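You operate a simulated robot arm through the tools that you are given. There is no shell and no other tool.

You run a simulated robot arm. Do the job below in one go: nothing can be reset, and whatever is moved stays where it is left.

Task
Lock the frame's lid down and lay the orange strap roll on it.
Fine: swing both blue levers over the lid; the rolls are in the table's drawer; shut it again.

Only the result counts: the job must be done as asked and must still hold three seconds after the hand-in. Knocking over, shifting, dropping, spilling or breaking anything else fails it. Lids that push on must go on centred and level and be pressed home; caps that screw on are set level and turned clockwise until they are tight.

Robot
A 6-joint arm with a two-finger parallel gripper, fixed in place. Base frame: the origin is on the floor under the middle of its stand, x ahead of it, y to its left, z up. Lengths are in m, angles in rad, forces in N, time in s.
With the tool pointing down near the work surface it reaches from about 0.3 to 0.7 m from the base axis. Its first joint turns from -2.897 to 2.897 rad. Payload 4.1 kg.
Tool frame: the origin (TCP) lies between the finger pads and is the grasp point; the fingertips stand 0.023 m ahead of it; z points along the fingers, y is the line along which they close. The gripper opens to 0.094 m. The fingers are 0.038 m wide and 0.01 m thick; the gripper's body (0.054 by 0.096 m) begins 0.039 m behind the TCP.
Orientation is that of the tool frame in the base frame, as a unit quaternion [x, y, z, w]. With the fingers straight down and closing along the base's y, the tool's x points along the base's -x, its y along +y and its z along -z.

Tools
- The arm moves only by the tool play_rows. Its argument "rows" is one flat list of numbers, 7 for each row, row after row: the turn, a rotation vector about the base's x, y, z in rad, then the shift along the base's x, y, z in m, then the gripper command, from -1 (fully open) to 1 (shut), values between in proportion. In form: [ax, ay, az, dx, dy, dz, fingers, ax, ay, az, dx, dy, dz, fingers, ...]. A call has 1 to 20 rows; each row shifts and turns the commanded pose from where the row before left it. Each row takes 0.2 s and may step no farther than 0.05 m and 0.15 rad from the row before; otherwise, or with a gripper value out of range, the whole call is refused. A pose out of reach is approached as far as the arm can. The call stops where the force on the tool passes 40 N (or 10 N more than at its start, if that is more) or the arm is blocked; 0.2 s more then pass. The fingers move at their own pace (about 0.045 m/s each) and stop on an object; they squeeze with about 22 N. The grip force told is the motor's: it shows also when the fingers shut on nothing. Time passes only in rows, and 0.2 s behind the last, so rows that do not move let the fingers close. The reply holds the time, the measured pose of the TCP, the force on the tool along the base axes, the opening and the grip force, in the units named above and with some noise, with the torque about the TCP (base axes, N m) and any sound that the robot's microphone picked up.
- Cameras (640 x 400 px; columns grow to the right, rows downward): "scene" is fixed at [0.0501, 0.6498, 1.6436]; the picture's right is [-0.83, -0.56, 0.00], its down [-0.38, 0.55, -0.74] and it looks along [0.42, -0.62, -0.67] (base axes); focal length 250 px, centre (320, 200). "wrist" rides on the gripper at [0.086, 0.016, -0.074] in the tool frame; the picture's right is [-0.18, 0.98, 0.00], its down [-0.58, -0.11, -0.81] and it looks along [-0.79, -0.15, 0.59] (tool axes); focal length 243 px, centre (320, 200). There is no depth. A picture from a camera that has moved, and an enlarged one, comes with that camera's place and axes in the base frame and with its lens.
- get_image(camera): a new picture of that camera. It takes no simulated time.
- lift_body(by): slides the trunk up (or, below 0, down) by that many m; the arm rides with it, the base frame stays. It gives what a move gives, with no picture.
- enlarge(camera, box): a new picture of the part [left, top, right, bottom] of that camera's present view, enlarged. It takes no simulated time.
- sign_off(): hands the job in; it is judged then, once.

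Places have to be worked out from the pictures, the camera data and where the tool is seen. Open the gripper and draw the arm clear of the work before you hand the job in, unless the task says otherwise.

The tools are called as name(argument=value, ...) on one line, values as JSON. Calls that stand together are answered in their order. play_rows: Moves the arm, as the interface text tells. Its arguments: {"type":"object","properties":{"rows":{"type":"array","items":{"type":"number"}}},"required":["rows"]} The other tools are called the same way: lift_body (by) moves the trunk up or down; get_image (camera) takes a picture; enlarge (camera, box) takes an enlarged picture of a part of a camera's view; sign_off () hands the job in.

At the start:

```text
time_s: 0.0
tcp_pos: [0.3235, 0.1641, 1.3823]
ee_rot: [0.0, 1.0, 0.001, 0.0]
ft_force: [0.1, 0.0, -0.6]
moment: [-0.01, 0.02, 0.0]
grip_width: 0.094
grasp_force: 0.0
trunk travel left (down, up): [-0.525, 0.065]
```

scene: 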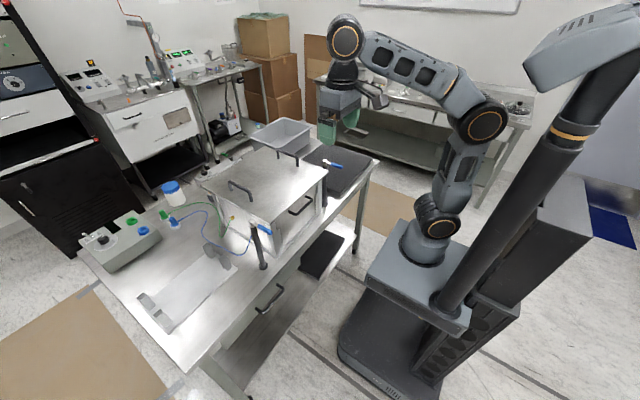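
wrist: 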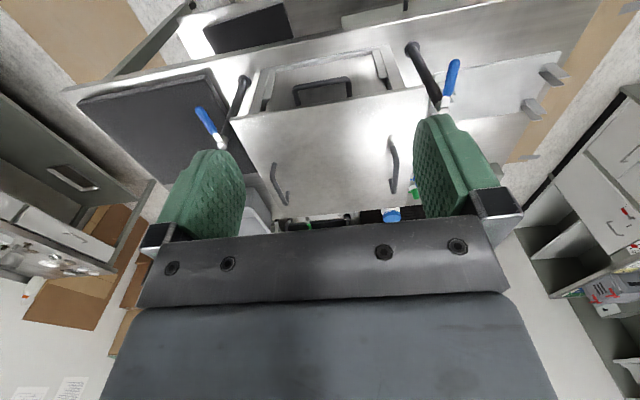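

I start by looking closer at the frame, levers and drawer from both cameras before moving.

enlarge(camera="scene", box=[180, 110, 400, 330])

enlarge(camera="wrist", box=[60, 0, 580, 240])

enlarge(camera="scene", box=[70, 160, 290, 340])

```text
1.82 times, centred on (290, 220) of scene
camera zoom: at [0.0501, 0.6498, 1.6436], right [-0.83, -0.56, 0.0], down [-0.38, 0.55, -0.74], along [0.42, -0.62, -0.67], focal length 454 px, centre (374, 164)
```

zoom: 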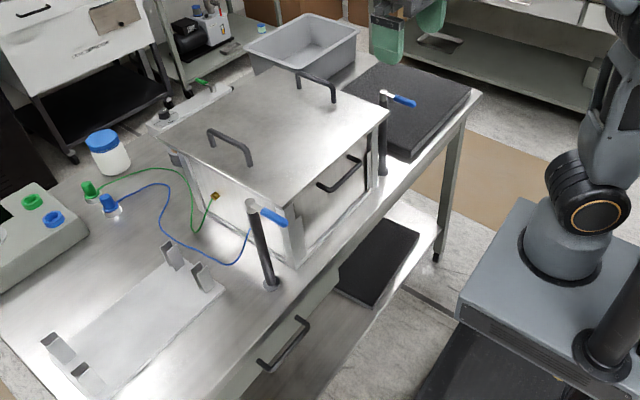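

```text
1.23 times, centred on (320, 120) of wrist
camera zoom: at [0.2378, 0.1811, 1.4569], right [0.18, 0.98, 0.0], down [0.58, -0.11, 0.81], along [0.79, -0.15, -0.59], focal length 299 px, centre (320, 298)
```

zoom: 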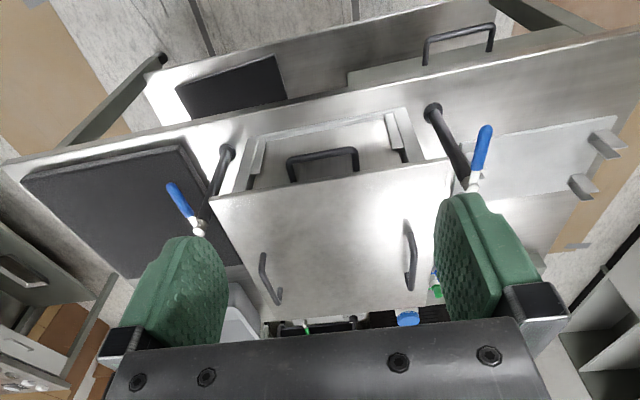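

```text
2.22 times, centred on (180, 250) of scene
camera zoom: at [0.0501, 0.6498, 1.6436], right [-0.83, -0.56, 0.0], down [-0.38, 0.55, -0.74], along [0.42, -0.62, -0.67], focal length 555 px, centre (631, 89)
```

zoom: 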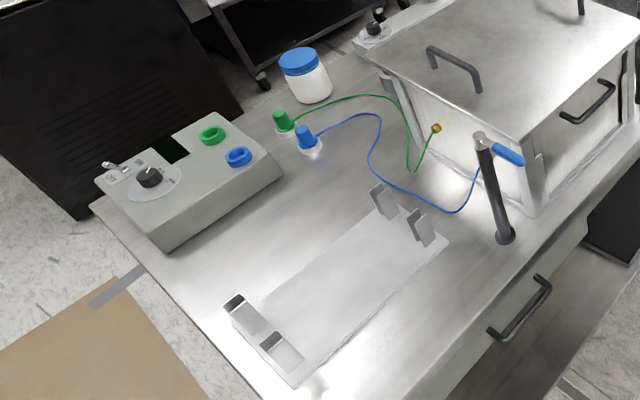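

Triangulating both views: the tabletop is at z≈0.86, the lid top at z≈1.09 spanning y≈-0.02 to 0.31 from its near edge at x≈0.466. The left lever pivots at about (0.508, 0.337) and the right one at about (0.495, -0.045), and both point toward -x. I move the hand to view the left lever more closely.

play_rows(rows=[0, 0, 0, -0.003, 0.04, -0.03, -1, 0, 0, 0, -0.003, 0.04, -0.03, -1, 0, 0, 0, -0.003, 0.04, -0.03, -1, 0, 0, 0, -0.003, 0.04, -0.03, -1, 0, 0, 0, -0.003, 0.04, -0.03, -1])

```text
time_s: 1.2
tcp_pos: [0.3099, 0.3697, 1.2304]
ee_rot: [-0.001, 1.0, -0.001, 0.001]
ft_force: [-0.1, -0.1, 0.2]
moment: [0.0, 0.01, -0.03]
grip_width: 0.0941
grasp_force: 0.0
trunk travel left (down, up): [-0.525, 0.065]
```

The move went as commanded. Now I look at the left lever from here.

get_image(camera="wrist")

enlarge(camera="wrist", box=[220, 80, 420, 230])

get_image(camera="scene")

```text
taken
camera wrist: at [0.2234, 0.3854, 1.3061], right [0.18, 0.98, 0.0], down [0.58, -0.11, 0.81], along [0.79, -0.15, -0.59], focal length 243 px, centre (320, 200)
```

wrist: 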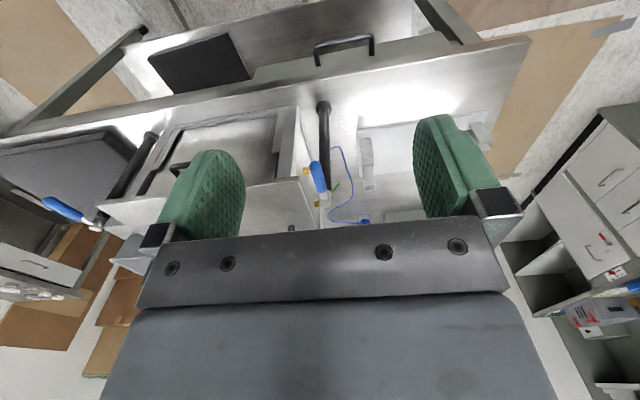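

```text
2.67 times, centred on (320, 155) of wrist
camera zoom: at [0.2234, 0.3854, 1.3061], right [0.18, 0.98, 0.0], down [0.58, -0.11, 0.81], along [0.79, -0.15, -0.59], focal length 647 px, centre (320, 320)
```

zoom: 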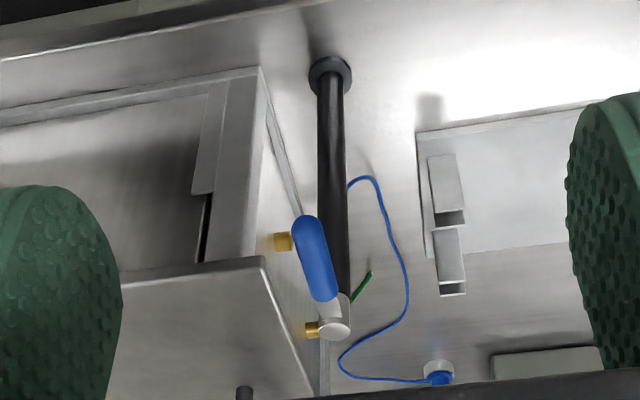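

```text
taken
```

scene: 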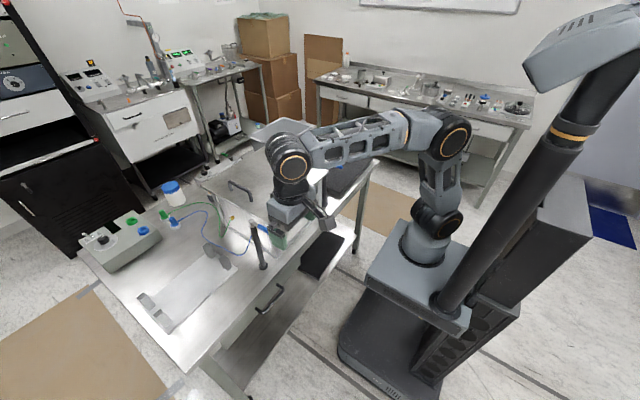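

The left lever lies level along -x, from its post at (0.508, 0.342) to a tip near (0.423, 0.341) at z≈1.10. I zoom the scene camera to judge its height against the lid.

enlarge(camera="scene", box=[230, 200, 290, 240])

enlarge(camera="wrist", box=[280, 130, 360, 220])

enlarge(camera="wrist", box=[30, 120, 190, 240])

```text
10.00 times, centred on (260, 220) of scene
camera zoom: at [0.0501, 0.6498, 1.6436], right [-0.83, -0.56, 0.0], down [-0.38, 0.55, -0.74], along [0.42, -0.62, -0.67], focal length 2496 px, centre (920, 0)
```

zoom: 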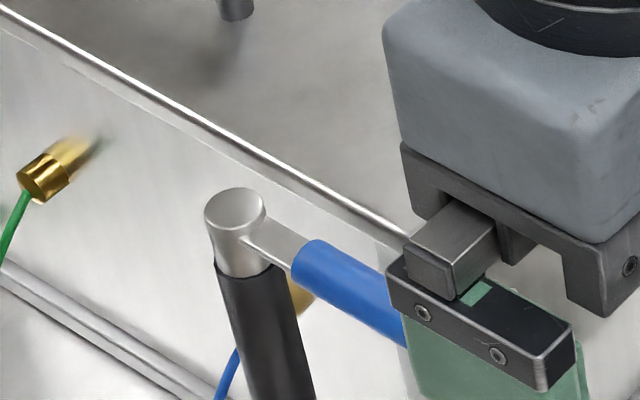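

```text
4.44 times, centred on (320, 175) of wrist
camera zoom: at [0.2234, 0.3854, 1.3061], right [0.18, 0.98, 0.0], down [0.58, -0.11, 0.81], along [0.79, -0.15, -0.59], focal length 1078 px, centre (320, 311)
```

zoom: 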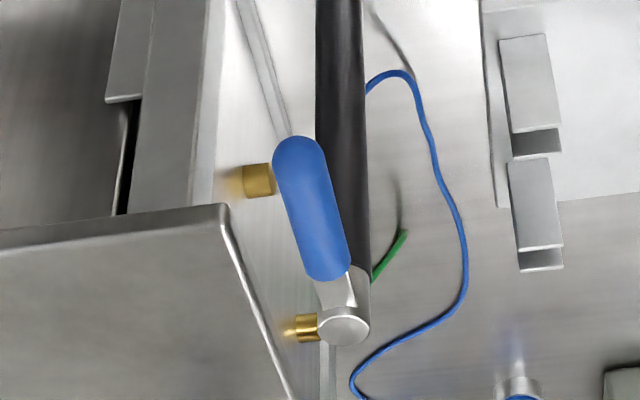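

```text
3.33 times, centred on (110, 180) of wrist
camera zoom: at [0.2234, 0.3854, 1.3061], right [0.18, 0.98, 0.0], down [0.58, -0.11, 0.81], along [0.79, -0.15, -0.59], focal length 809 px, centre (1020, 267)
```

zoom: 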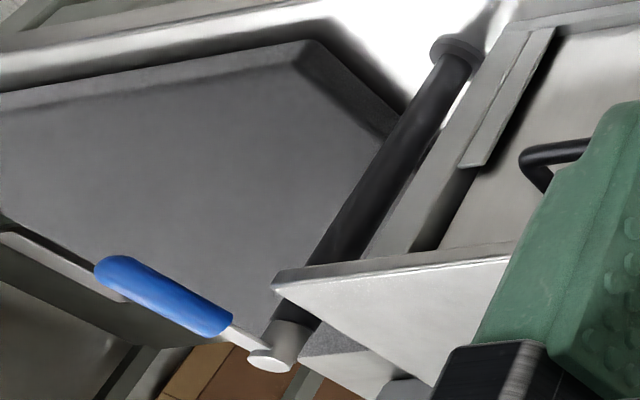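

The hub's top is at about z=1.10 and the grip is roughly 16 mm thick, but my lid height is still uncertain by about 1 cm. I lower the trunk and tilt the hand so the wrist camera looks level past the lever and lid edge.

lift_body(by=-0.13)

play_rows(rows=[0, -0.128, 0, 0, 0, 0, -1, 0, -0.128, 0, 0, 0, 0, -1, 0, -0.128, 0, 0, 0, 0, -1, 0, -0.128, 0, 0, 0, 0, -1, 0, -0.128, 0, 0, 0, 0, -1])

get_image(camera="wrist")

```text
time_s: 2.8
tcp_pos: [0.3103, 0.3692, 1.1018]
ee_rot: [0.0, 1.0, -0.001, 0.0]
ft_force: [0.0, 0.2, 0.0]
moment: [0.02, -0.03, 0.03]
grip_width: 0.0939
grasp_force: 0.0
trunk travel left (down, up): [-0.395, 0.195]
```

```text
time_s: 4.0
tcp_pos: [0.3083, 0.3674, 1.1023]
ee_rot: [-0.001, 0.949, 0.001, 0.315]
ft_force: [0.5, -0.3, 0.0]
moment: [-0.01, -0.04, 0.0]
grip_width: 0.0941
grasp_force: 0.1
trunk travel left (down, up): [-0.395, 0.195]
```

```text
taken
camera wrist: at [0.1951, 0.384, 1.1097], right [0.15, 0.98, 0.11], down [-0.02, -0.11, 0.99], along [0.99, -0.15, 0.0], focal length 243 px, centre (320, 200)
```

wrist: 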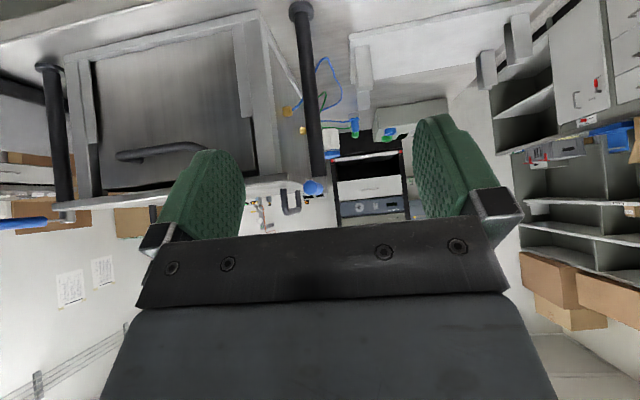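

This level view is what I needed; I enlarge around both levers and the lid edge.

enlarge(camera="wrist", box=[235, 140, 355, 220])

enlarge(camera="wrist", box=[0, 140, 180, 260])

```text
5.00 times, centred on (295, 180) of wrist
camera zoom: at [0.1951, 0.384, 1.1097], right [0.15, 0.98, 0.11], down [-0.02, -0.11, 0.99], along [0.99, -0.15, 0.0], focal length 1213 px, centre (445, 300)
```

zoom: 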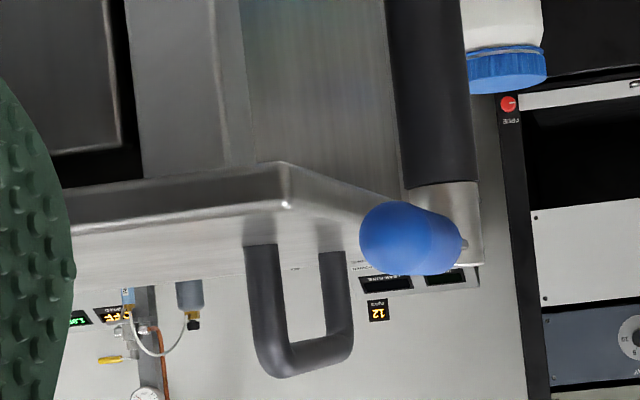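

```text
3.33 times, centred on (90, 200) of wrist
camera zoom: at [0.1951, 0.384, 1.1097], right [0.15, 0.98, 0.11], down [-0.02, -0.11, 0.99], along [0.99, -0.15, 0.0], focal length 809 px, centre (1087, 200)
```

zoom: 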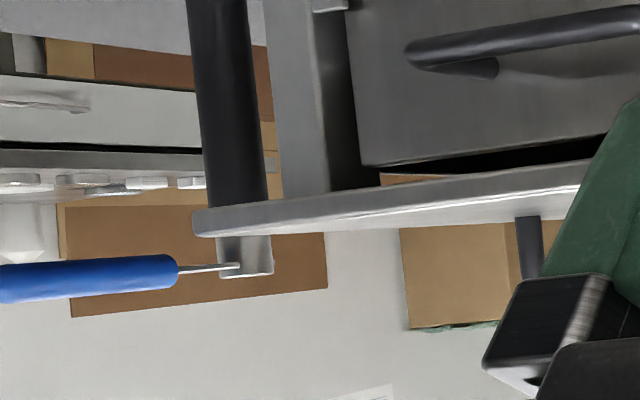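

Camera geometry now gives lid top z≈1.085 and lever centre z≈1.097 with a grip about 15 mm thick. Fingertips at z≈1.094 should push the lever and still clear the lid. I level the tool, shut the fingers and move to the lever's +y side, above it.

play_rows(rows=[0, 0.128, 0, 0, 0, 0.02, 1, 0, 0.128, 0, 0, 0, 0.02, 1, 0, 0.128, 0, 0, 0, 0.02, 1, 0, 0.128, 0, 0, 0.005, 0.01, 1, 0, 0.128, 0, 0, 0.005, 0, 1, 0, 0, 0, 0.035, 0, 0, 1, 0, 0, 0, 0.035, 0, 0, 1, 0, 0, 0, 0.035, 0, 0, 1, 0, 0, 0, 0.04, 0, 0, 1, 0, 0, 0, 0, 0, 0, 1])

```text
time_s: 6.2
tcp_pos: [0.4438, 0.3705, 1.1622]
ee_rot: [-0.001, 1.0, 0.001, 0.001]
ft_force: [-0.2, 0.3, -0.2]
moment: [-0.04, 0.02, 0.01]
grip_width: 0.0
grasp_force: 21.9
out of reach, approached as far as the arm can: row 9
trunk travel left (down, up): [-0.395, 0.195]
```

The arm ran short of reach at x≈0.444 because the trunk is low relative to the lid. I raise the trunk again; afterwards the arm comes down to lever height.

lift_body(by=0.17)

```text
time_s: 8.1
tcp_pos: [0.4435, 0.3705, 1.3318]
ee_rot: [0.0, 1.0, 0.0, 0.002]
ft_force: [-0.2, 0.1, 0.0]
moment: [-0.03, 0.01, -0.03]
grip_width: 0.0
grasp_force: 21.6
trunk travel left (down, up): [-0.565, 0.025]
```

The trunk is up. I lower the shut fingers to z≈1.16 beside the lever, staying at y≈0.375.

play_rows(rows=[0, 0, 0, 0, 0.004, -0.034, 1, 0, 0, 0, 0, 0, -0.034, 1, 0, 0, 0, 0, 0, -0.034, 1, 0, 0, 0, 0, 0, -0.034, 1, 0, 0, 0, 0, 0, -0.034, 1, 0, 0, 0, 0, 0, 0, 1])

get_image(camera="wrist")

```text
time_s: 9.5
tcp_pos: [0.4455, 0.3754, 1.1625]
ee_rot: [0.0, 1.0, 0.001, 0.001]
ft_force: [-0.3, -0.1, 0.3]
moment: [-0.02, -0.02, 0.01]
grip_width: 0.0
grasp_force: 22.2
trunk travel left (down, up): [-0.565, 0.025]
```

```text
taken
camera wrist: at [0.3595, 0.3911, 1.238], right [0.18, 0.98, 0.0], down [0.58, -0.11, 0.81], along [0.79, -0.15, -0.59], focal length 243 px, centre (320, 200)
```

wrist: 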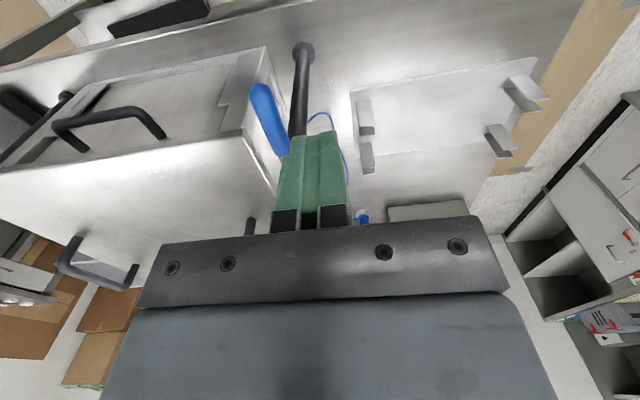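

The lever is just to the left of the shut fingers in this view. I enlarge to check how wide the shut fingertips really are and the lateral gap.

enlarge(camera="wrist", box=[220, 70, 380, 240])

enlarge(camera="scene", box=[220, 190, 320, 260])

```text
2.35 times, centred on (300, 155) of wrist
camera zoom: at [0.3595, 0.3911, 1.238], right [0.18, 0.98, 0.0], down [0.58, -0.11, 0.81], along [0.79, -0.15, -0.59], focal length 571 px, centre (367, 306)
```

zoom: 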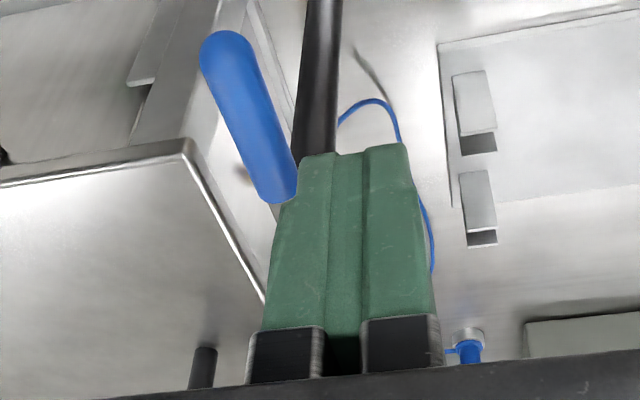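

```text
5.71 times, centred on (270, 225) of scene
camera zoom: at [0.0501, 0.6498, 1.6436], right [-0.83, -0.56, 0.0], down [-0.38, 0.55, -0.74], along [0.42, -0.62, -0.67], focal length 1426 px, centre (606, 57)
```

zoom: 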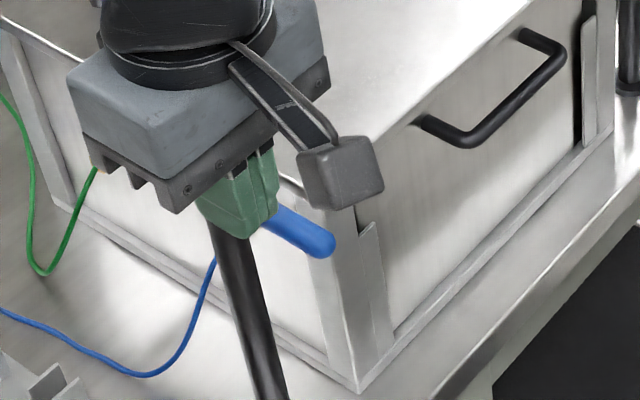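

The fingers clear the lever's side by about 14 mm. I descend to TCP z≈1.117, putting the fingertips at about 1.094.

play_rows(rows=[0, 0, 0, 0, 0, -0.02, 1, 0, 0, 0, 0, 0, -0.015, 1, 0, 0, 0, 0, 0, -0.01, 1, 0, 0, 0, 0, 0, 0, 1])

enlarge(camera="wrist", box=[220, 70, 380, 240])

```text
time_s: 10.5
tcp_pos: [0.4432, 0.3745, 1.1148]
ee_rot: [0.0, 1.0, 0.0, 0.0]
ft_force: [0.2, 0.1, -0.5]
moment: [-0.02, 0.02, -0.02]
grip_width: 0.0002
grasp_force: 21.6
trunk travel left (down, up): [-0.565, 0.025]
```

```text
2.35 times, centred on (300, 155) of wrist
camera zoom: at [0.3571, 0.3906, 1.1911], right [0.18, 0.98, 0.0], down [0.58, -0.11, 0.81], along [0.79, -0.15, -0.59], focal length 571 px, centre (367, 306)
```

zoom: 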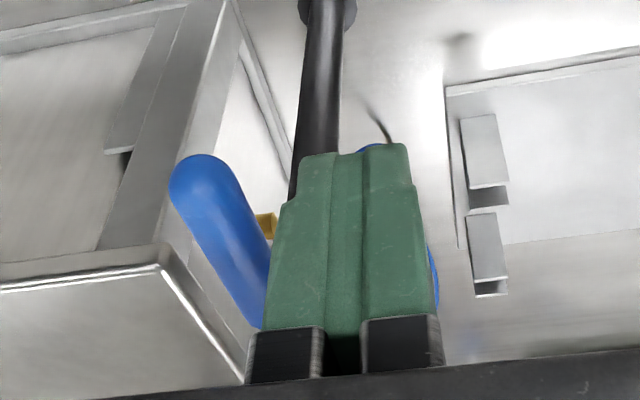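

The fingertips are at the lever's +y flank with no contact. I sweep them along an arc about the post so the lever swings from -x toward -y, over the lid.

play_rows(rows=[0, 0, 0, 0.001, -0.014, 0.002, 1, 0, 0, 0, 0, -0.015, 0, 1, 0, 0, 0, 0, -0.0095, 0, 1, 0, 0, 0, 0.0005, -0.0094, 0, 1, 0, 0, 0, 0.0038, -0.0099, 0, 1, 0, 0, 0, 0.004, -0.0099, 0, 1, 0, 0, 0, 0.0058, -0.0068, 0, 1, 0, 0, 0, 0.006, -0.0064, 0, 1])

get_image(camera="wrist")

enlarge(camera="scene", box=[220, 180, 320, 260])

```text
time_s: 12.3
tcp_pos: [0.4656, 0.292, 1.1183]
ee_rot: [0.0, 1.0, -0.001, 0.001]
ft_force: [0.3, -0.2, 0.3]
moment: [0.0, -0.01, -0.02]
grip_width: 0.0
grasp_force: 21.9
trunk travel left (down, up): [-0.565, 0.025]
```

```text
taken
camera wrist: at [0.3793, 0.3084, 1.1945], right [0.18, 0.98, 0.0], down [0.58, -0.11, 0.81], along [0.79, -0.15, -0.59], focal length 243 px, centre (320, 200)
```

wrist: 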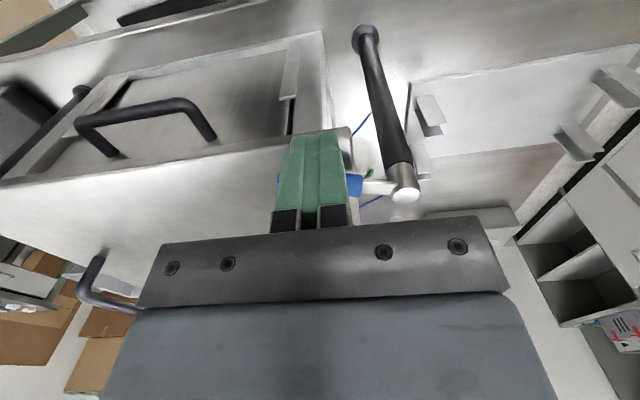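

```text
5.00 times, centred on (270, 220) of scene
camera zoom: at [0.0501, 0.6498, 1.6436], right [-0.83, -0.56, 0.0], down [-0.38, 0.55, -0.74], along [0.42, -0.62, -0.67], focal length 1248 px, centre (570, 100)
```

zoom: 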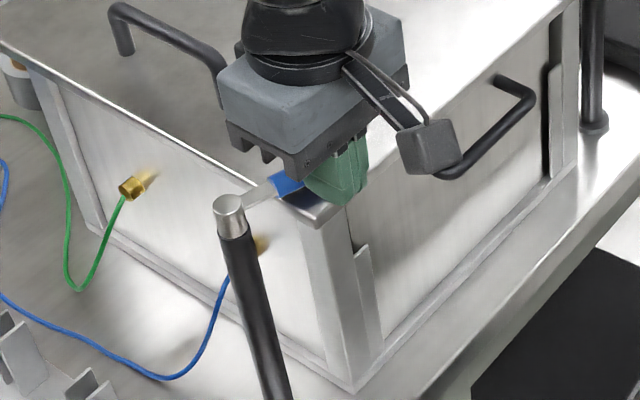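

The lever follows easily and is now roughly 75° round. I continue the arc to square it over the lid.

play_rows(rows=[0, 0, 0, 0.0082, -0.0051, 0, 1, 0, 0, 0, 0.008, -0.0035, 0, 1, 0, 0, 0, 0.003, 0, 0, 1, 0, 0, 0, 0, 0, 0, 1])

enlarge(camera="scene", box=[220, 180, 320, 260])

get_image(camera="wrist")

```text
time_s: 13.3
tcp_pos: [0.4845, 0.2849, 1.1201]
ee_rot: [-0.001, 1.0, 0.001, 0.0]
ft_force: [-6.3, -1.6, -0.8]
moment: [-0.01, 0.14, -0.02]
grip_width: 0.0002
grasp_force: 22.2
trunk travel left (down, up): [-0.565, 0.025]
```

```text
5.00 times, centred on (270, 220) of scene
camera zoom: at [0.0501, 0.6498, 1.6436], right [-0.83, -0.56, 0.0], down [-0.38, 0.55, -0.74], along [0.42, -0.62, -0.67], focal length 1248 px, centre (570, 100)
```

zoom: 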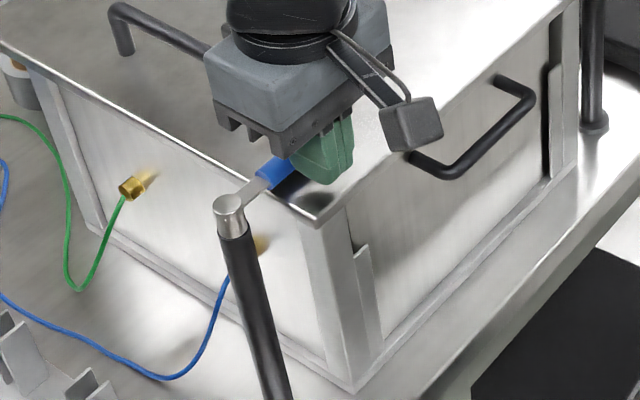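

```text
taken
camera wrist: at [0.3974, 0.3006, 1.195], right [0.18, 0.98, 0.0], down [0.58, -0.11, 0.81], along [0.79, -0.15, -0.59], focal length 243 px, centre (320, 200)
```

wrist: 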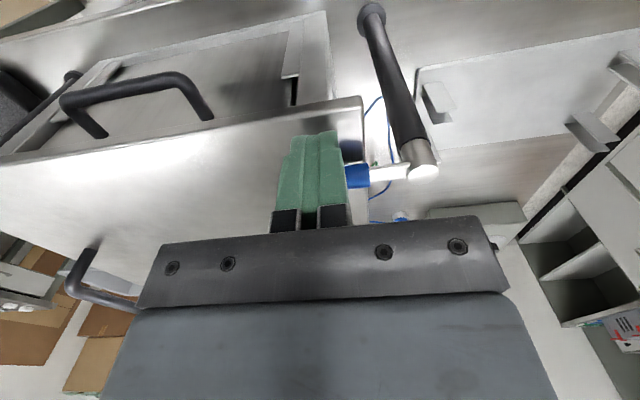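

A 6 N reaction appeared, which suggests the lever has met its stop near the square position. I nudge 3 mm more to confirm.

play_rows(rows=[0, 0, 0, 0.003, -0.0005, 0, 1, 0, 0, 0, 0, 0, 0, 1])

```text
time_s: 13.9
tcp_pos: [0.4842, 0.2855, 1.1199]
ee_rot: [-0.001, 1.0, 0.0, 0.0]
ft_force: [-20.2, -1.0, -0.7]
moment: [-0.29, 0.49, 0.07]
grip_width: 0.0
grasp_force: 21.8
trunk travel left (down, up): [-0.565, 0.025]
```

The force rose to 20 N without motion, so the lever is at its stop. I back off toward -x, lift, and check the lever's resting angle.

play_rows(rows=[0, 0, 0, -0.01, 0, 0, 1, 0, 0, 0, -0.03, 0, 0.0, 1, 0, 0, 0, -0.03, 0, 0.03, 1, 0, 0, 0, -0.04, 0, 0.05, -1, 0, 0, 0, 0, 0, 0.05, -1, 0, 0, 0, 0, 0, 0, -1])

get_image(camera="wrist")

enlarge(camera="scene", box=[220, 120, 370, 250])

```text
refused: row 4 steps farther than a row can; nothing moved
```

```text
taken
camera wrist: at [0.398, 0.3006, 1.1951], right [0.18, 0.98, 0.0], down [0.58, -0.11, 0.81], along [0.79, -0.15, -0.59], focal length 243 px, centre (320, 200)
```

wrist: 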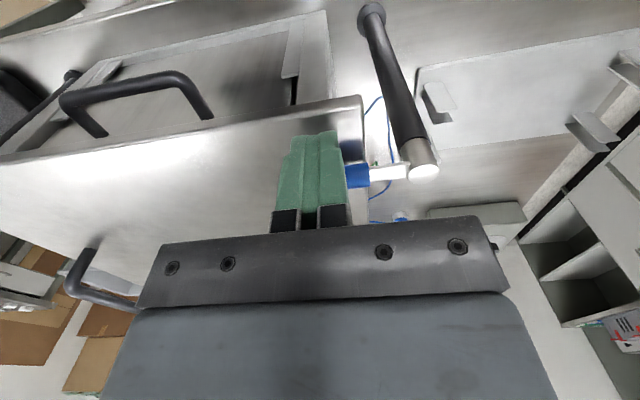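

```text
3.08 times, centred on (295, 185) of scene
camera zoom: at [0.0501, 0.6498, 1.6436], right [-0.83, -0.56, 0.0], down [-0.38, 0.55, -0.74], along [0.42, -0.62, -0.67], focal length 768 px, centre (397, 246)
```

zoom: 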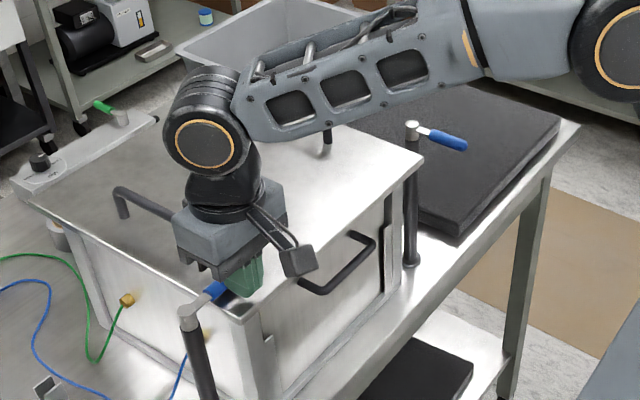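

That call was refused only for a step that was too long. I retry with smaller steps, retreating from the left lever and heading across, high, toward the right lever.

play_rows(rows=[0, 0, 0, -0.01, 0, 0, 1, 0, 0, 0, -0.03, 0, 0.0, 1, 0, 0, 0, -0.03, 0, 0.03, 1, 0, 0, 0, -0.02, 0, 0.04, 1, 0, 0, 0, 0, 0, 0.04, 1, 0, 0, 0, 0, -0.048, 0, 1, 0, 0, 0, 0, -0.048, 0, 1, 0, 0, 0, 0, -0.048, 0, 1, 0, 0, 0, 0, -0.048, 0, 1, 0, 0, 0, 0, -0.048, 0, 1, 0, 0, 0, 0, -0.048, 0, 1, 0, 0, 0, 0, -0.048, 0, 1, 0, 0, 0, 0, -0.048, 0, 1, 0, 0, 0, 0, 0, 0, 1])

get_image(camera="wrist")

enlarge(camera="scene", box=[220, 120, 370, 250])

```text
time_s: 16.9
tcp_pos: [0.3975, -0.098, 1.228]
ee_rot: [-0.001, 1.0, 0.001, -0.001]
ft_force: [-1.0, 0.1, 0.5]
moment: [0.03, -0.01, -0.05]
grip_width: 0.0002
grasp_force: 22.0
trunk travel left (down, up): [-0.565, 0.025]
```

```text
taken
camera wrist: at [0.3111, -0.0819, 1.3036], right [0.18, 0.98, 0.0], down [0.58, -0.11, 0.81], along [0.79, -0.15, -0.59], focal length 243 px, centre (320, 200)
```

wrist: 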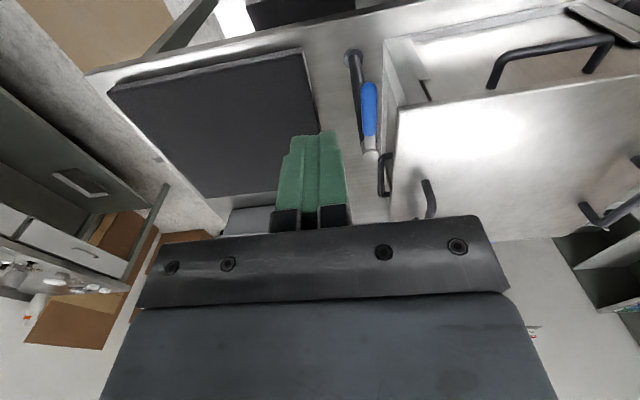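

```text
3.08 times, centred on (295, 185) of scene
camera zoom: at [0.0501, 0.6498, 1.6436], right [-0.83, -0.56, 0.0], down [-0.38, 0.55, -0.74], along [0.42, -0.62, -0.67], focal length 768 px, centre (397, 246)
```

zoom: 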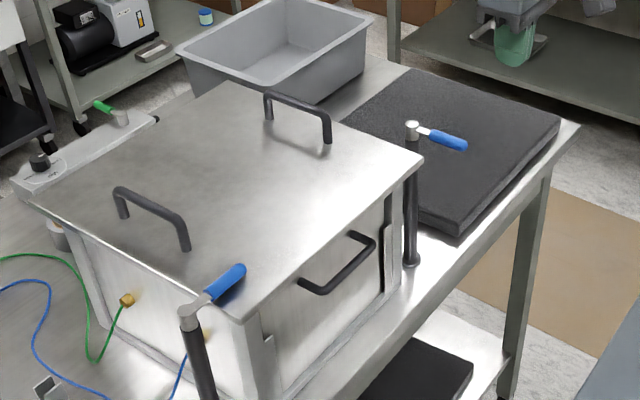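

The left lever now lies over the lid. I enlarge the right lever to measure its pivot and tip.

enlarge(camera="wrist", box=[270, 40, 430, 220])

```text
2.22 times, centred on (350, 130) of wrist
camera zoom: at [0.3111, -0.0819, 1.3036], right [0.18, 0.98, 0.0], down [0.58, -0.11, 0.81], along [0.79, -0.15, -0.59], focal length 539 px, centre (253, 356)
```

zoom: 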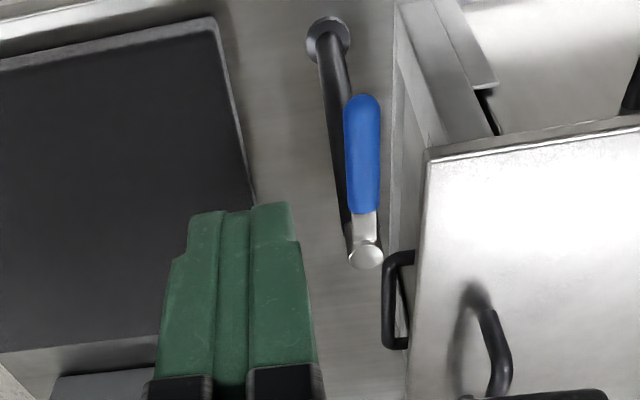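

The wrist view puts the right post at about (0.5085, -0.060) with the lever along -x at y≈-0.060. I bring the shut fingers down on its -y side, mirroring the left approach.

play_rows(rows=[0, 0, 0, 0.024, 0.002, -0.02, 1, 0, 0, 0, 0.022, 0.002, -0.025, 1, 0, 0, 0, 0, 0, -0.03, 1, 0, 0, 0, 0, 0, -0.02, 1, 0, 0, 0, 0, 0, -0.014, 1, 0, 0, 0, 0, 0, 0, 1])

enlarge(camera="wrist", box=[270, 40, 430, 220])

```text
time_s: 18.3
tcp_pos: [0.4429, -0.0941, 1.1215]
ee_rot: [0.0, 1.0, 0.001, 0.0]
ft_force: [-0.1, -0.5, -1.4]
moment: [-0.01, -0.01, 0.0]
grip_width: 0.0
grasp_force: 22.0
trunk travel left (down, up): [-0.565, 0.025]
```

```text
2.22 times, centred on (350, 130) of wrist
camera zoom: at [0.3562, -0.0791, 1.1971], right [0.18, 0.98, 0.0], down [0.58, -0.11, 0.81], along [0.79, -0.15, -0.59], focal length 539 px, centre (253, 356)
```

zoom: 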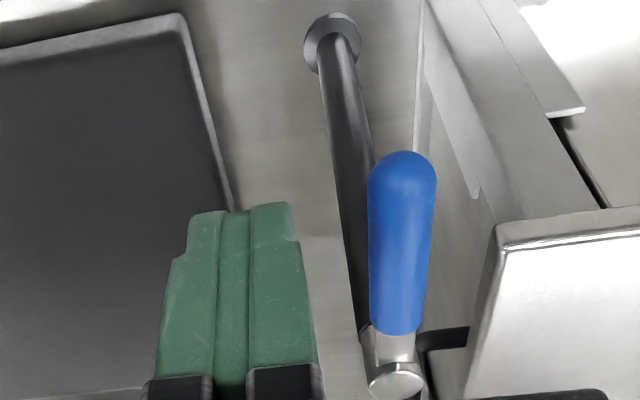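

The fingers are beside the lever with a small gap. I sweep the mirrored arc so it swings from -x to +y over the lid.

play_rows(rows=[0, 0, 0, 0.001, 0.016, -0.003, 1, 0, 0, 0, 0, 0.015, 0, 1, 0, 0, 0, 0, 0.0095, 0, 1, 0, 0, 0, 0.0005, 0.0094, 0, 1, 0, 0, 0, 0.0038, 0.0099, 0, 1, 0, 0, 0, 0.004, 0.0099, 0, 1, 0, 0, 0, 0.0058, 0.0068, 0, 1, 0, 0, 0, 0.006, 0.0064, 0, 1, 0, 0, 0, 0.0082, 0.0051, 0, 1, 0, 0, 0, 0.008, 0.0035, 0, 1, 0, 0, 0, 0.003, 0, 0, 1, 0, 0, 0, 0, 0, 0, 1])

get_image(camera="wrist")

enlarge(camera="scene", box=[220, 120, 370, 250])

```text
time_s: 20.9
tcp_pos: [0.4838, -0.0027, 1.1194]
ee_rot: [-0.001, 1.0, 0.001, 0.001]
ft_force: [-6.6, 0.5, -0.5]
moment: [0.04, 0.15, 0.04]
grip_width: 0.0003
grasp_force: 21.7
trunk travel left (down, up): [-0.565, 0.025]
```

```text
taken
camera wrist: at [0.3975, 0.0123, 1.1939], right [0.18, 0.98, 0.0], down [0.58, -0.11, 0.81], along [0.79, -0.15, -0.59], focal length 243 px, centre (320, 200)
```

wrist: 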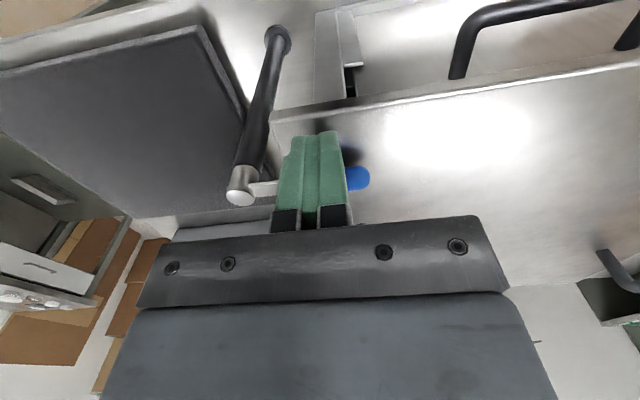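

```text
3.08 times, centred on (295, 185) of scene
camera zoom: at [0.0501, 0.6498, 1.6436], right [-0.83, -0.56, 0.0], down [-0.38, 0.55, -0.74], along [0.42, -0.62, -0.67], focal length 768 px, centre (397, 246)
```

zoom: 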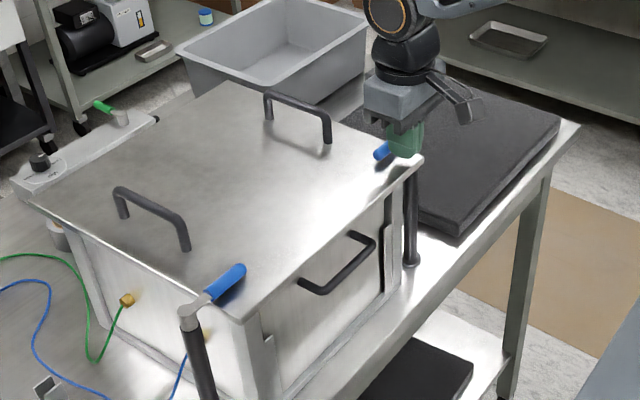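

The same 6.6 N reaction appears at the mirrored place. I confirm the stop with the same small nudge, then back off and rise.

play_rows(rows=[0, 0, 0, 0.003, 0, 0, 1, 0, 0, 0, 0, 0, 0, 1])

play_rows(rows=[0, 0, 0, -0.01, 0, 0, 1, 0, 0, 0, -0.03, 0, 0, 1, 0, 0, 0, -0.03, 0, 0.03, 1, 0, 0, 0, -0.025, 0, 0.04, 1, 0, 0, 0, 0, 0, 0.04, 1, 0, 0, 0, 0, 0.045, 0, 1, 0, 0, 0, 0, 0.045, 0, 1, 0, 0, 0, 0, 0.045, 0, 1, 0, 0, 0, 0, 0, 0, 1])

get_image(camera="wrist")

enlarge(camera="scene", box=[220, 120, 370, 250])

```text
time_s: 21.5
tcp_pos: [0.4845, -0.0027, 1.1194]
ee_rot: [0.0, 1.0, 0.0, 0.0]
ft_force: [-18.8, -1.2, 1.4]
moment: [0.13, 0.41, 0.01]
grip_width: 0.0
grasp_force: 21.9
trunk travel left (down, up): [-0.565, 0.025]
```

```text
time_s: 23.5
tcp_pos: [0.3907, 0.1311, 1.2262]
ee_rot: [0.0, 1.0, 0.001, 0.0]
ft_force: [-0.7, -0.4, 0.6]
moment: [-0.02, 0.05, 0.0]
grip_width: 0.0
grasp_force: 22.0
trunk travel left (down, up): [-0.565, 0.025]
```

```text
taken
camera wrist: at [0.3047, 0.1471, 1.301], right [0.18, 0.98, 0.0], down [0.58, -0.11, 0.81], along [0.79, -0.15, -0.59], focal length 243 px, centre (320, 200)
```

wrist: 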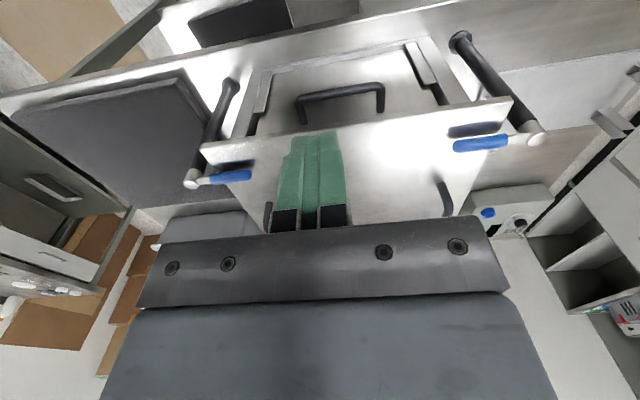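

```text
3.08 times, centred on (295, 185) of scene
camera zoom: at [0.0501, 0.6498, 1.6436], right [-0.83, -0.56, 0.0], down [-0.38, 0.55, -0.74], along [0.42, -0.62, -0.67], focal length 768 px, centre (397, 246)
```

zoom: 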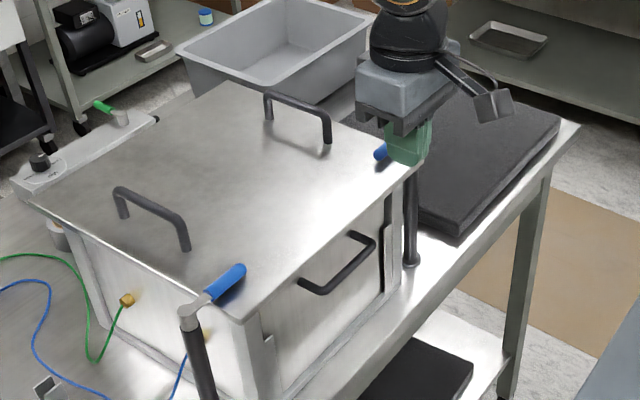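

Both levers now lie over the lid at their stops. Next I move to the left, in front of the drawer, and lower the trunk to see its handle.

play_rows(rows=[0, 0, 0, -0.02, 0.0432, 0, -1, 0, 0, 0, -0.02, 0.0432, 0, -1, 0, 0, 0, -0.02, 0.0432, 0, -1, 0, 0, 0, -0.02, 0.0432, 0, -1, 0, 0, 0, -0.02, 0.0432, 0, -1, 0, 0, 0, -0.02, 0.0432, 0, -1, 0, 0, 0, 0, 0, 0, -1])

lift_body(by=-0.28)

get_image(camera="wrist")

get_image(camera="scene")

```text
time_s: 25.1
tcp_pos: [0.2692, 0.3894, 1.2286]
ee_rot: [-0.001, 1.0, 0.001, 0.001]
ft_force: [0.0, -0.3, 0.6]
moment: [-0.01, 0.02, 0.01]
grip_width: 0.094
grasp_force: 0.1
trunk travel left (down, up): [-0.565, 0.025]
```

```text
time_s: 27.9
tcp_pos: [0.2702, 0.3884, 0.948]
ee_rot: [0.0, 1.0, 0.0, 0.001]
ft_force: [-0.6, 0.0, -0.2]
moment: [-0.01, 0.04, 0.0]
grip_width: 0.0937
grasp_force: 0.1
trunk travel left (down, up): [-0.285, 0.305]
```

```text
taken
camera wrist: at [0.1831, 0.4041, 1.0239], right [0.18, 0.98, 0.0], down [0.58, -0.11, 0.81], along [0.79, -0.15, -0.59], focal length 243 px, centre (320, 200)
```

wrist: 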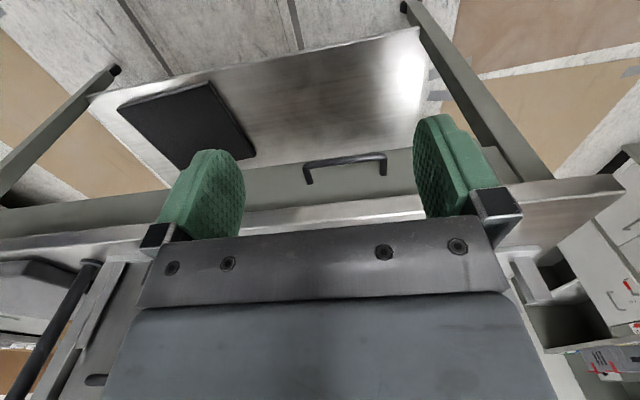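

```text
taken
```

scene: 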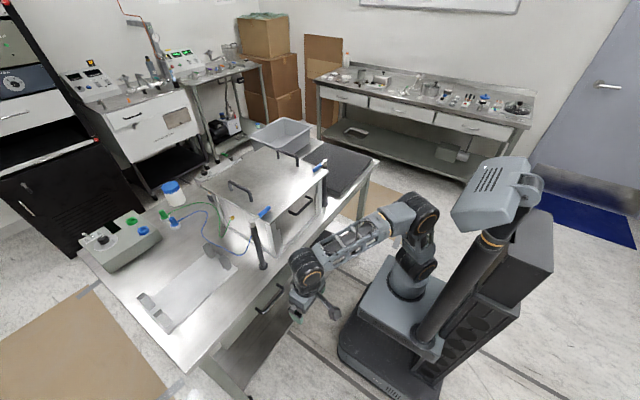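

I enlarge the drawer front and handle to measure them.

enlarge(camera="wrist", box=[230, 120, 430, 240])

enlarge(camera="scene", box=[210, 240, 310, 330])

```text
3.20 times, centred on (330, 180) of wrist
camera zoom: at [0.1831, 0.4041, 1.0239], right [0.18, 0.98, 0.0], down [0.58, -0.11, 0.81], along [0.79, -0.15, -0.59], focal length 776 px, centre (288, 264)
```

zoom: 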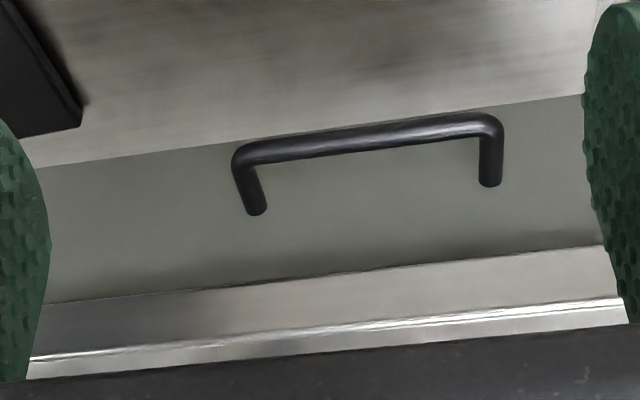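

```text
4.44 times, centred on (260, 285) of scene
camera zoom: at [0.0501, 0.6498, 1.6436], right [-0.83, -0.56, 0.0], down [-0.38, 0.55, -0.74], along [0.42, -0.62, -0.67], focal length 1110 px, centre (587, -178)
```

zoom: 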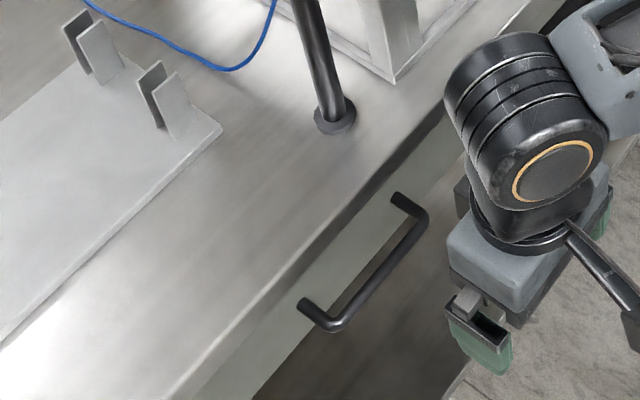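

The handle bar is at about x=0.42, z=0.785, spanning y≈0.34 to 0.45, with the drawer front face near x=0.46 and the table edge near x=0.447. I turn the hand 90° about vertical so the fingers close along x, to hook one finger behind the bar from above.

play_rows(rows=[0, 0, 0.1428, 0, 0, 0, -1, 0, 0, 0.1428, 0, 0, 0, -1, 0, 0, 0.1428, 0, 0, 0, -1, 0, 0, 0.1428, 0, 0, 0, -1, 0, 0, 0.1428, 0, 0, 0, -1, 0, 0, 0.1428, 0, 0, 0, -1, 0, 0, 0.1428, 0, 0, 0, -1, 0, 0, 0.1428, 0, 0, 0, -1, 0, 0, 0.1428, 0, 0, 0, -1, 0, 0, 0.1428, 0, 0, 0, -1, 0, 0, 0.1428, 0, 0, 0, -1, 0, 0, 0, 0, 0, 0, -1])

get_image(camera="wrist")

get_image(camera="scene")

```text
time_s: 30.5
tcp_pos: [0.2694, 0.3896, 0.9489]
ee_rot: [0.708, -0.706, 0.0, 0.002]
ft_force: [0.9, 0.2, 0.5]
moment: [-0.01, 0.05, -0.03]
grip_width: 0.0941
grasp_force: 0.1
trunk travel left (down, up): [-0.285, 0.305]
```

```text
taken
camera wrist: at [0.2538, 0.302, 1.0238], right [-0.98, 0.18, 0.0], down [0.11, 0.58, 0.81], along [0.15, 0.79, -0.59], focal length 243 px, centre (320, 200)
```

wrist: 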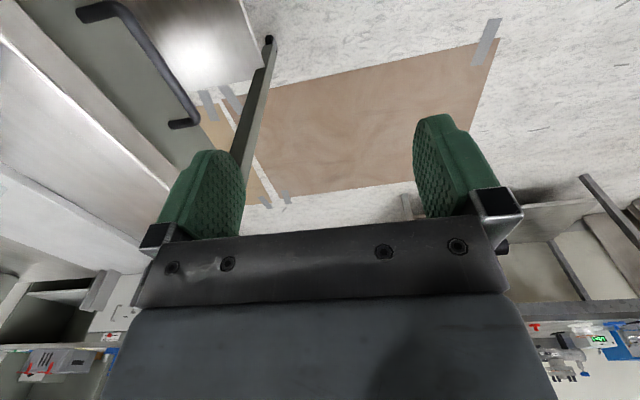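

```text
taken
```

scene: 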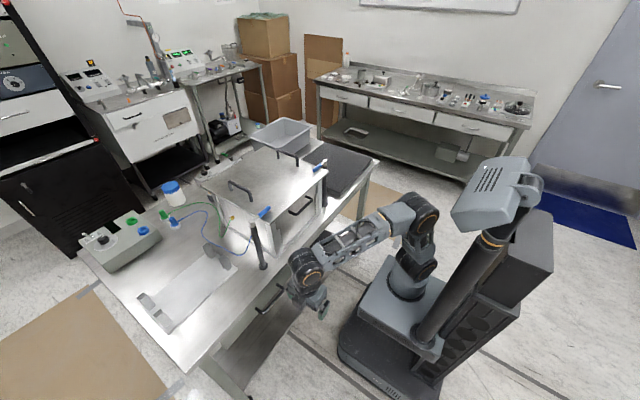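

The turn worked and the handle is visible on the left of this view. I enlarge it to pin down the bar and table edge in x.

enlarge(camera="wrist", box=[20, 0, 220, 190])

```text
2.11 times, centred on (120, 95) of wrist
camera zoom: at [0.2538, 0.302, 1.0238], right [-0.98, 0.18, 0.0], down [0.11, 0.58, 0.81], along [0.15, 0.79, -0.59], focal length 511 px, centre (741, 421)
```

zoom: 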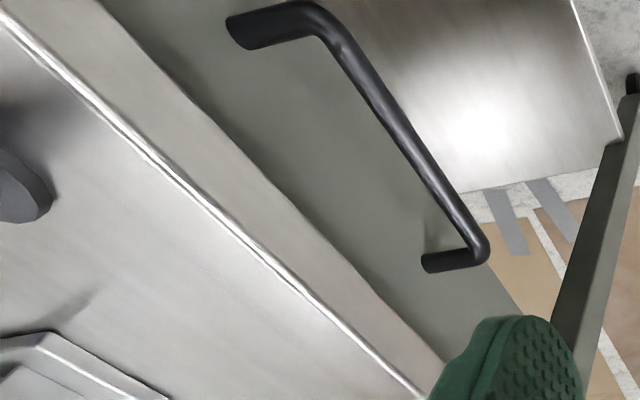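

Refined, the bar is at x≈0.4225 and the table edge at x≈0.4486. To get more clearance I tilt the hand about 20° so the far finger slides in forward-down behind the bar along its own axis. I go to the pre-insert pose first.

play_rows(rows=[0, -0.1167, 0, 0, 0, 0, -1, 0, -0.1167, 0, 0, 0, 0, -1, 0, -0.1166, 0, 0, 0, 0, -1, 0, 0, 0, 0.0273, 0.0018, -0.0261, -1, 0, 0, 0, 0.0273, 0.0018, -0.0261, -1, 0, 0, 0, 0.0273, 0.0018, -0.0261, -1, 0, 0, 0, 0, 0, 0, -1])

get_image(camera="wrist")

enlarge(camera="scene", box=[210, 240, 310, 330])

```text
time_s: 32.1
tcp_pos: [0.3536, 0.3925, 0.8691]
ee_rot: [0.698, -0.695, 0.122, -0.123]
ft_force: [0.4, -0.2, 0.5]
moment: [-0.01, 0.01, 0.01]
grip_width: 0.0941
grasp_force: 0.1
trunk travel left (down, up): [-0.285, 0.305]
```

```text
taken
camera wrist: at [0.3129, 0.306, 0.9346], right [-0.92, 0.18, -0.34], down [-0.17, 0.58, 0.8], along [0.34, 0.79, -0.5], focal length 243 px, centre (320, 200)
```

wrist: 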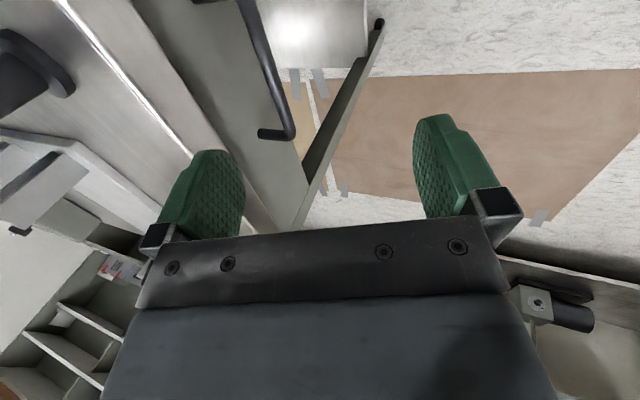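

```text
4.44 times, centred on (260, 285) of scene
camera zoom: at [0.0501, 0.6498, 1.6436], right [-0.83, -0.56, 0.0], down [-0.38, 0.55, -0.74], along [0.42, -0.62, -0.67], focal length 1110 px, centre (587, -178)
```

zoom: 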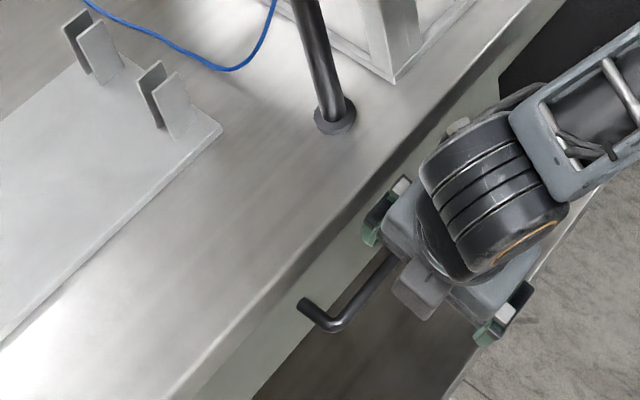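

The numbers agree with plan within about 2 mm. I slide the far finger in along the tool axis by 0.1 m, in gentle steps.

play_rows(rows=[0, 0, 0, 0.0082, 0, -0.0235, -1, 0, 0, 0, 0.0082, 0, -0.0235, -1, 0, 0, 0, 0.0082, 0, -0.0235, -1, 0, 0, 0, 0.0082, 0, -0.0235, -1, 0, 0, 0, 0, 0, 0, -1])

get_image(camera="wrist")

enlarge(camera="scene", box=[210, 240, 310, 330])

```text
time_s: 33.3
tcp_pos: [0.3851, 0.3937, 0.7763]
ee_rot: [-0.696, 0.697, -0.122, 0.124]
ft_force: [0.1, -0.4, 0.4]
moment: [-0.03, -0.02, 0.02]
grip_width: 0.0939
grasp_force: 0.2
trunk travel left (down, up): [-0.285, 0.305]
```

```text
taken
camera wrist: at [0.3436, 0.3063, 0.8412], right [-0.92, 0.18, -0.34], down [-0.17, 0.58, 0.8], along [0.34, 0.79, -0.5], focal length 243 px, centre (320, 200)
```

wrist: 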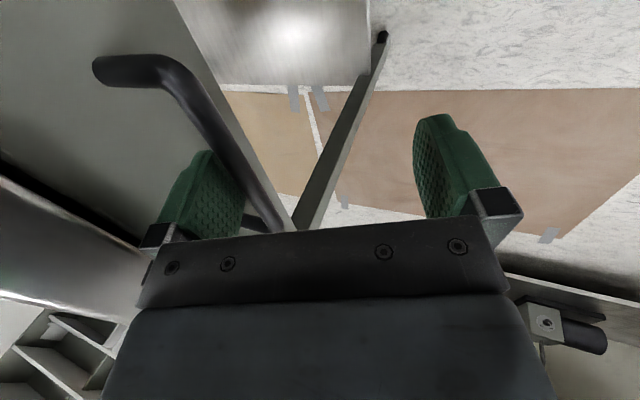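

```text
4.44 times, centred on (260, 285) of scene
camera zoom: at [0.0501, 0.6498, 1.6436], right [-0.83, -0.56, 0.0], down [-0.38, 0.55, -0.74], along [0.42, -0.62, -0.67], focal length 1110 px, centre (587, -178)
```

zoom: 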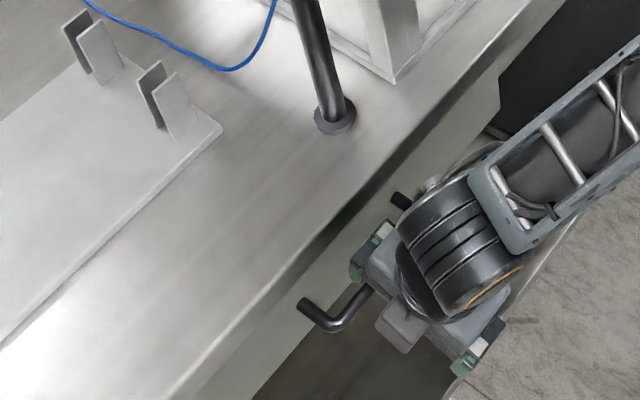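

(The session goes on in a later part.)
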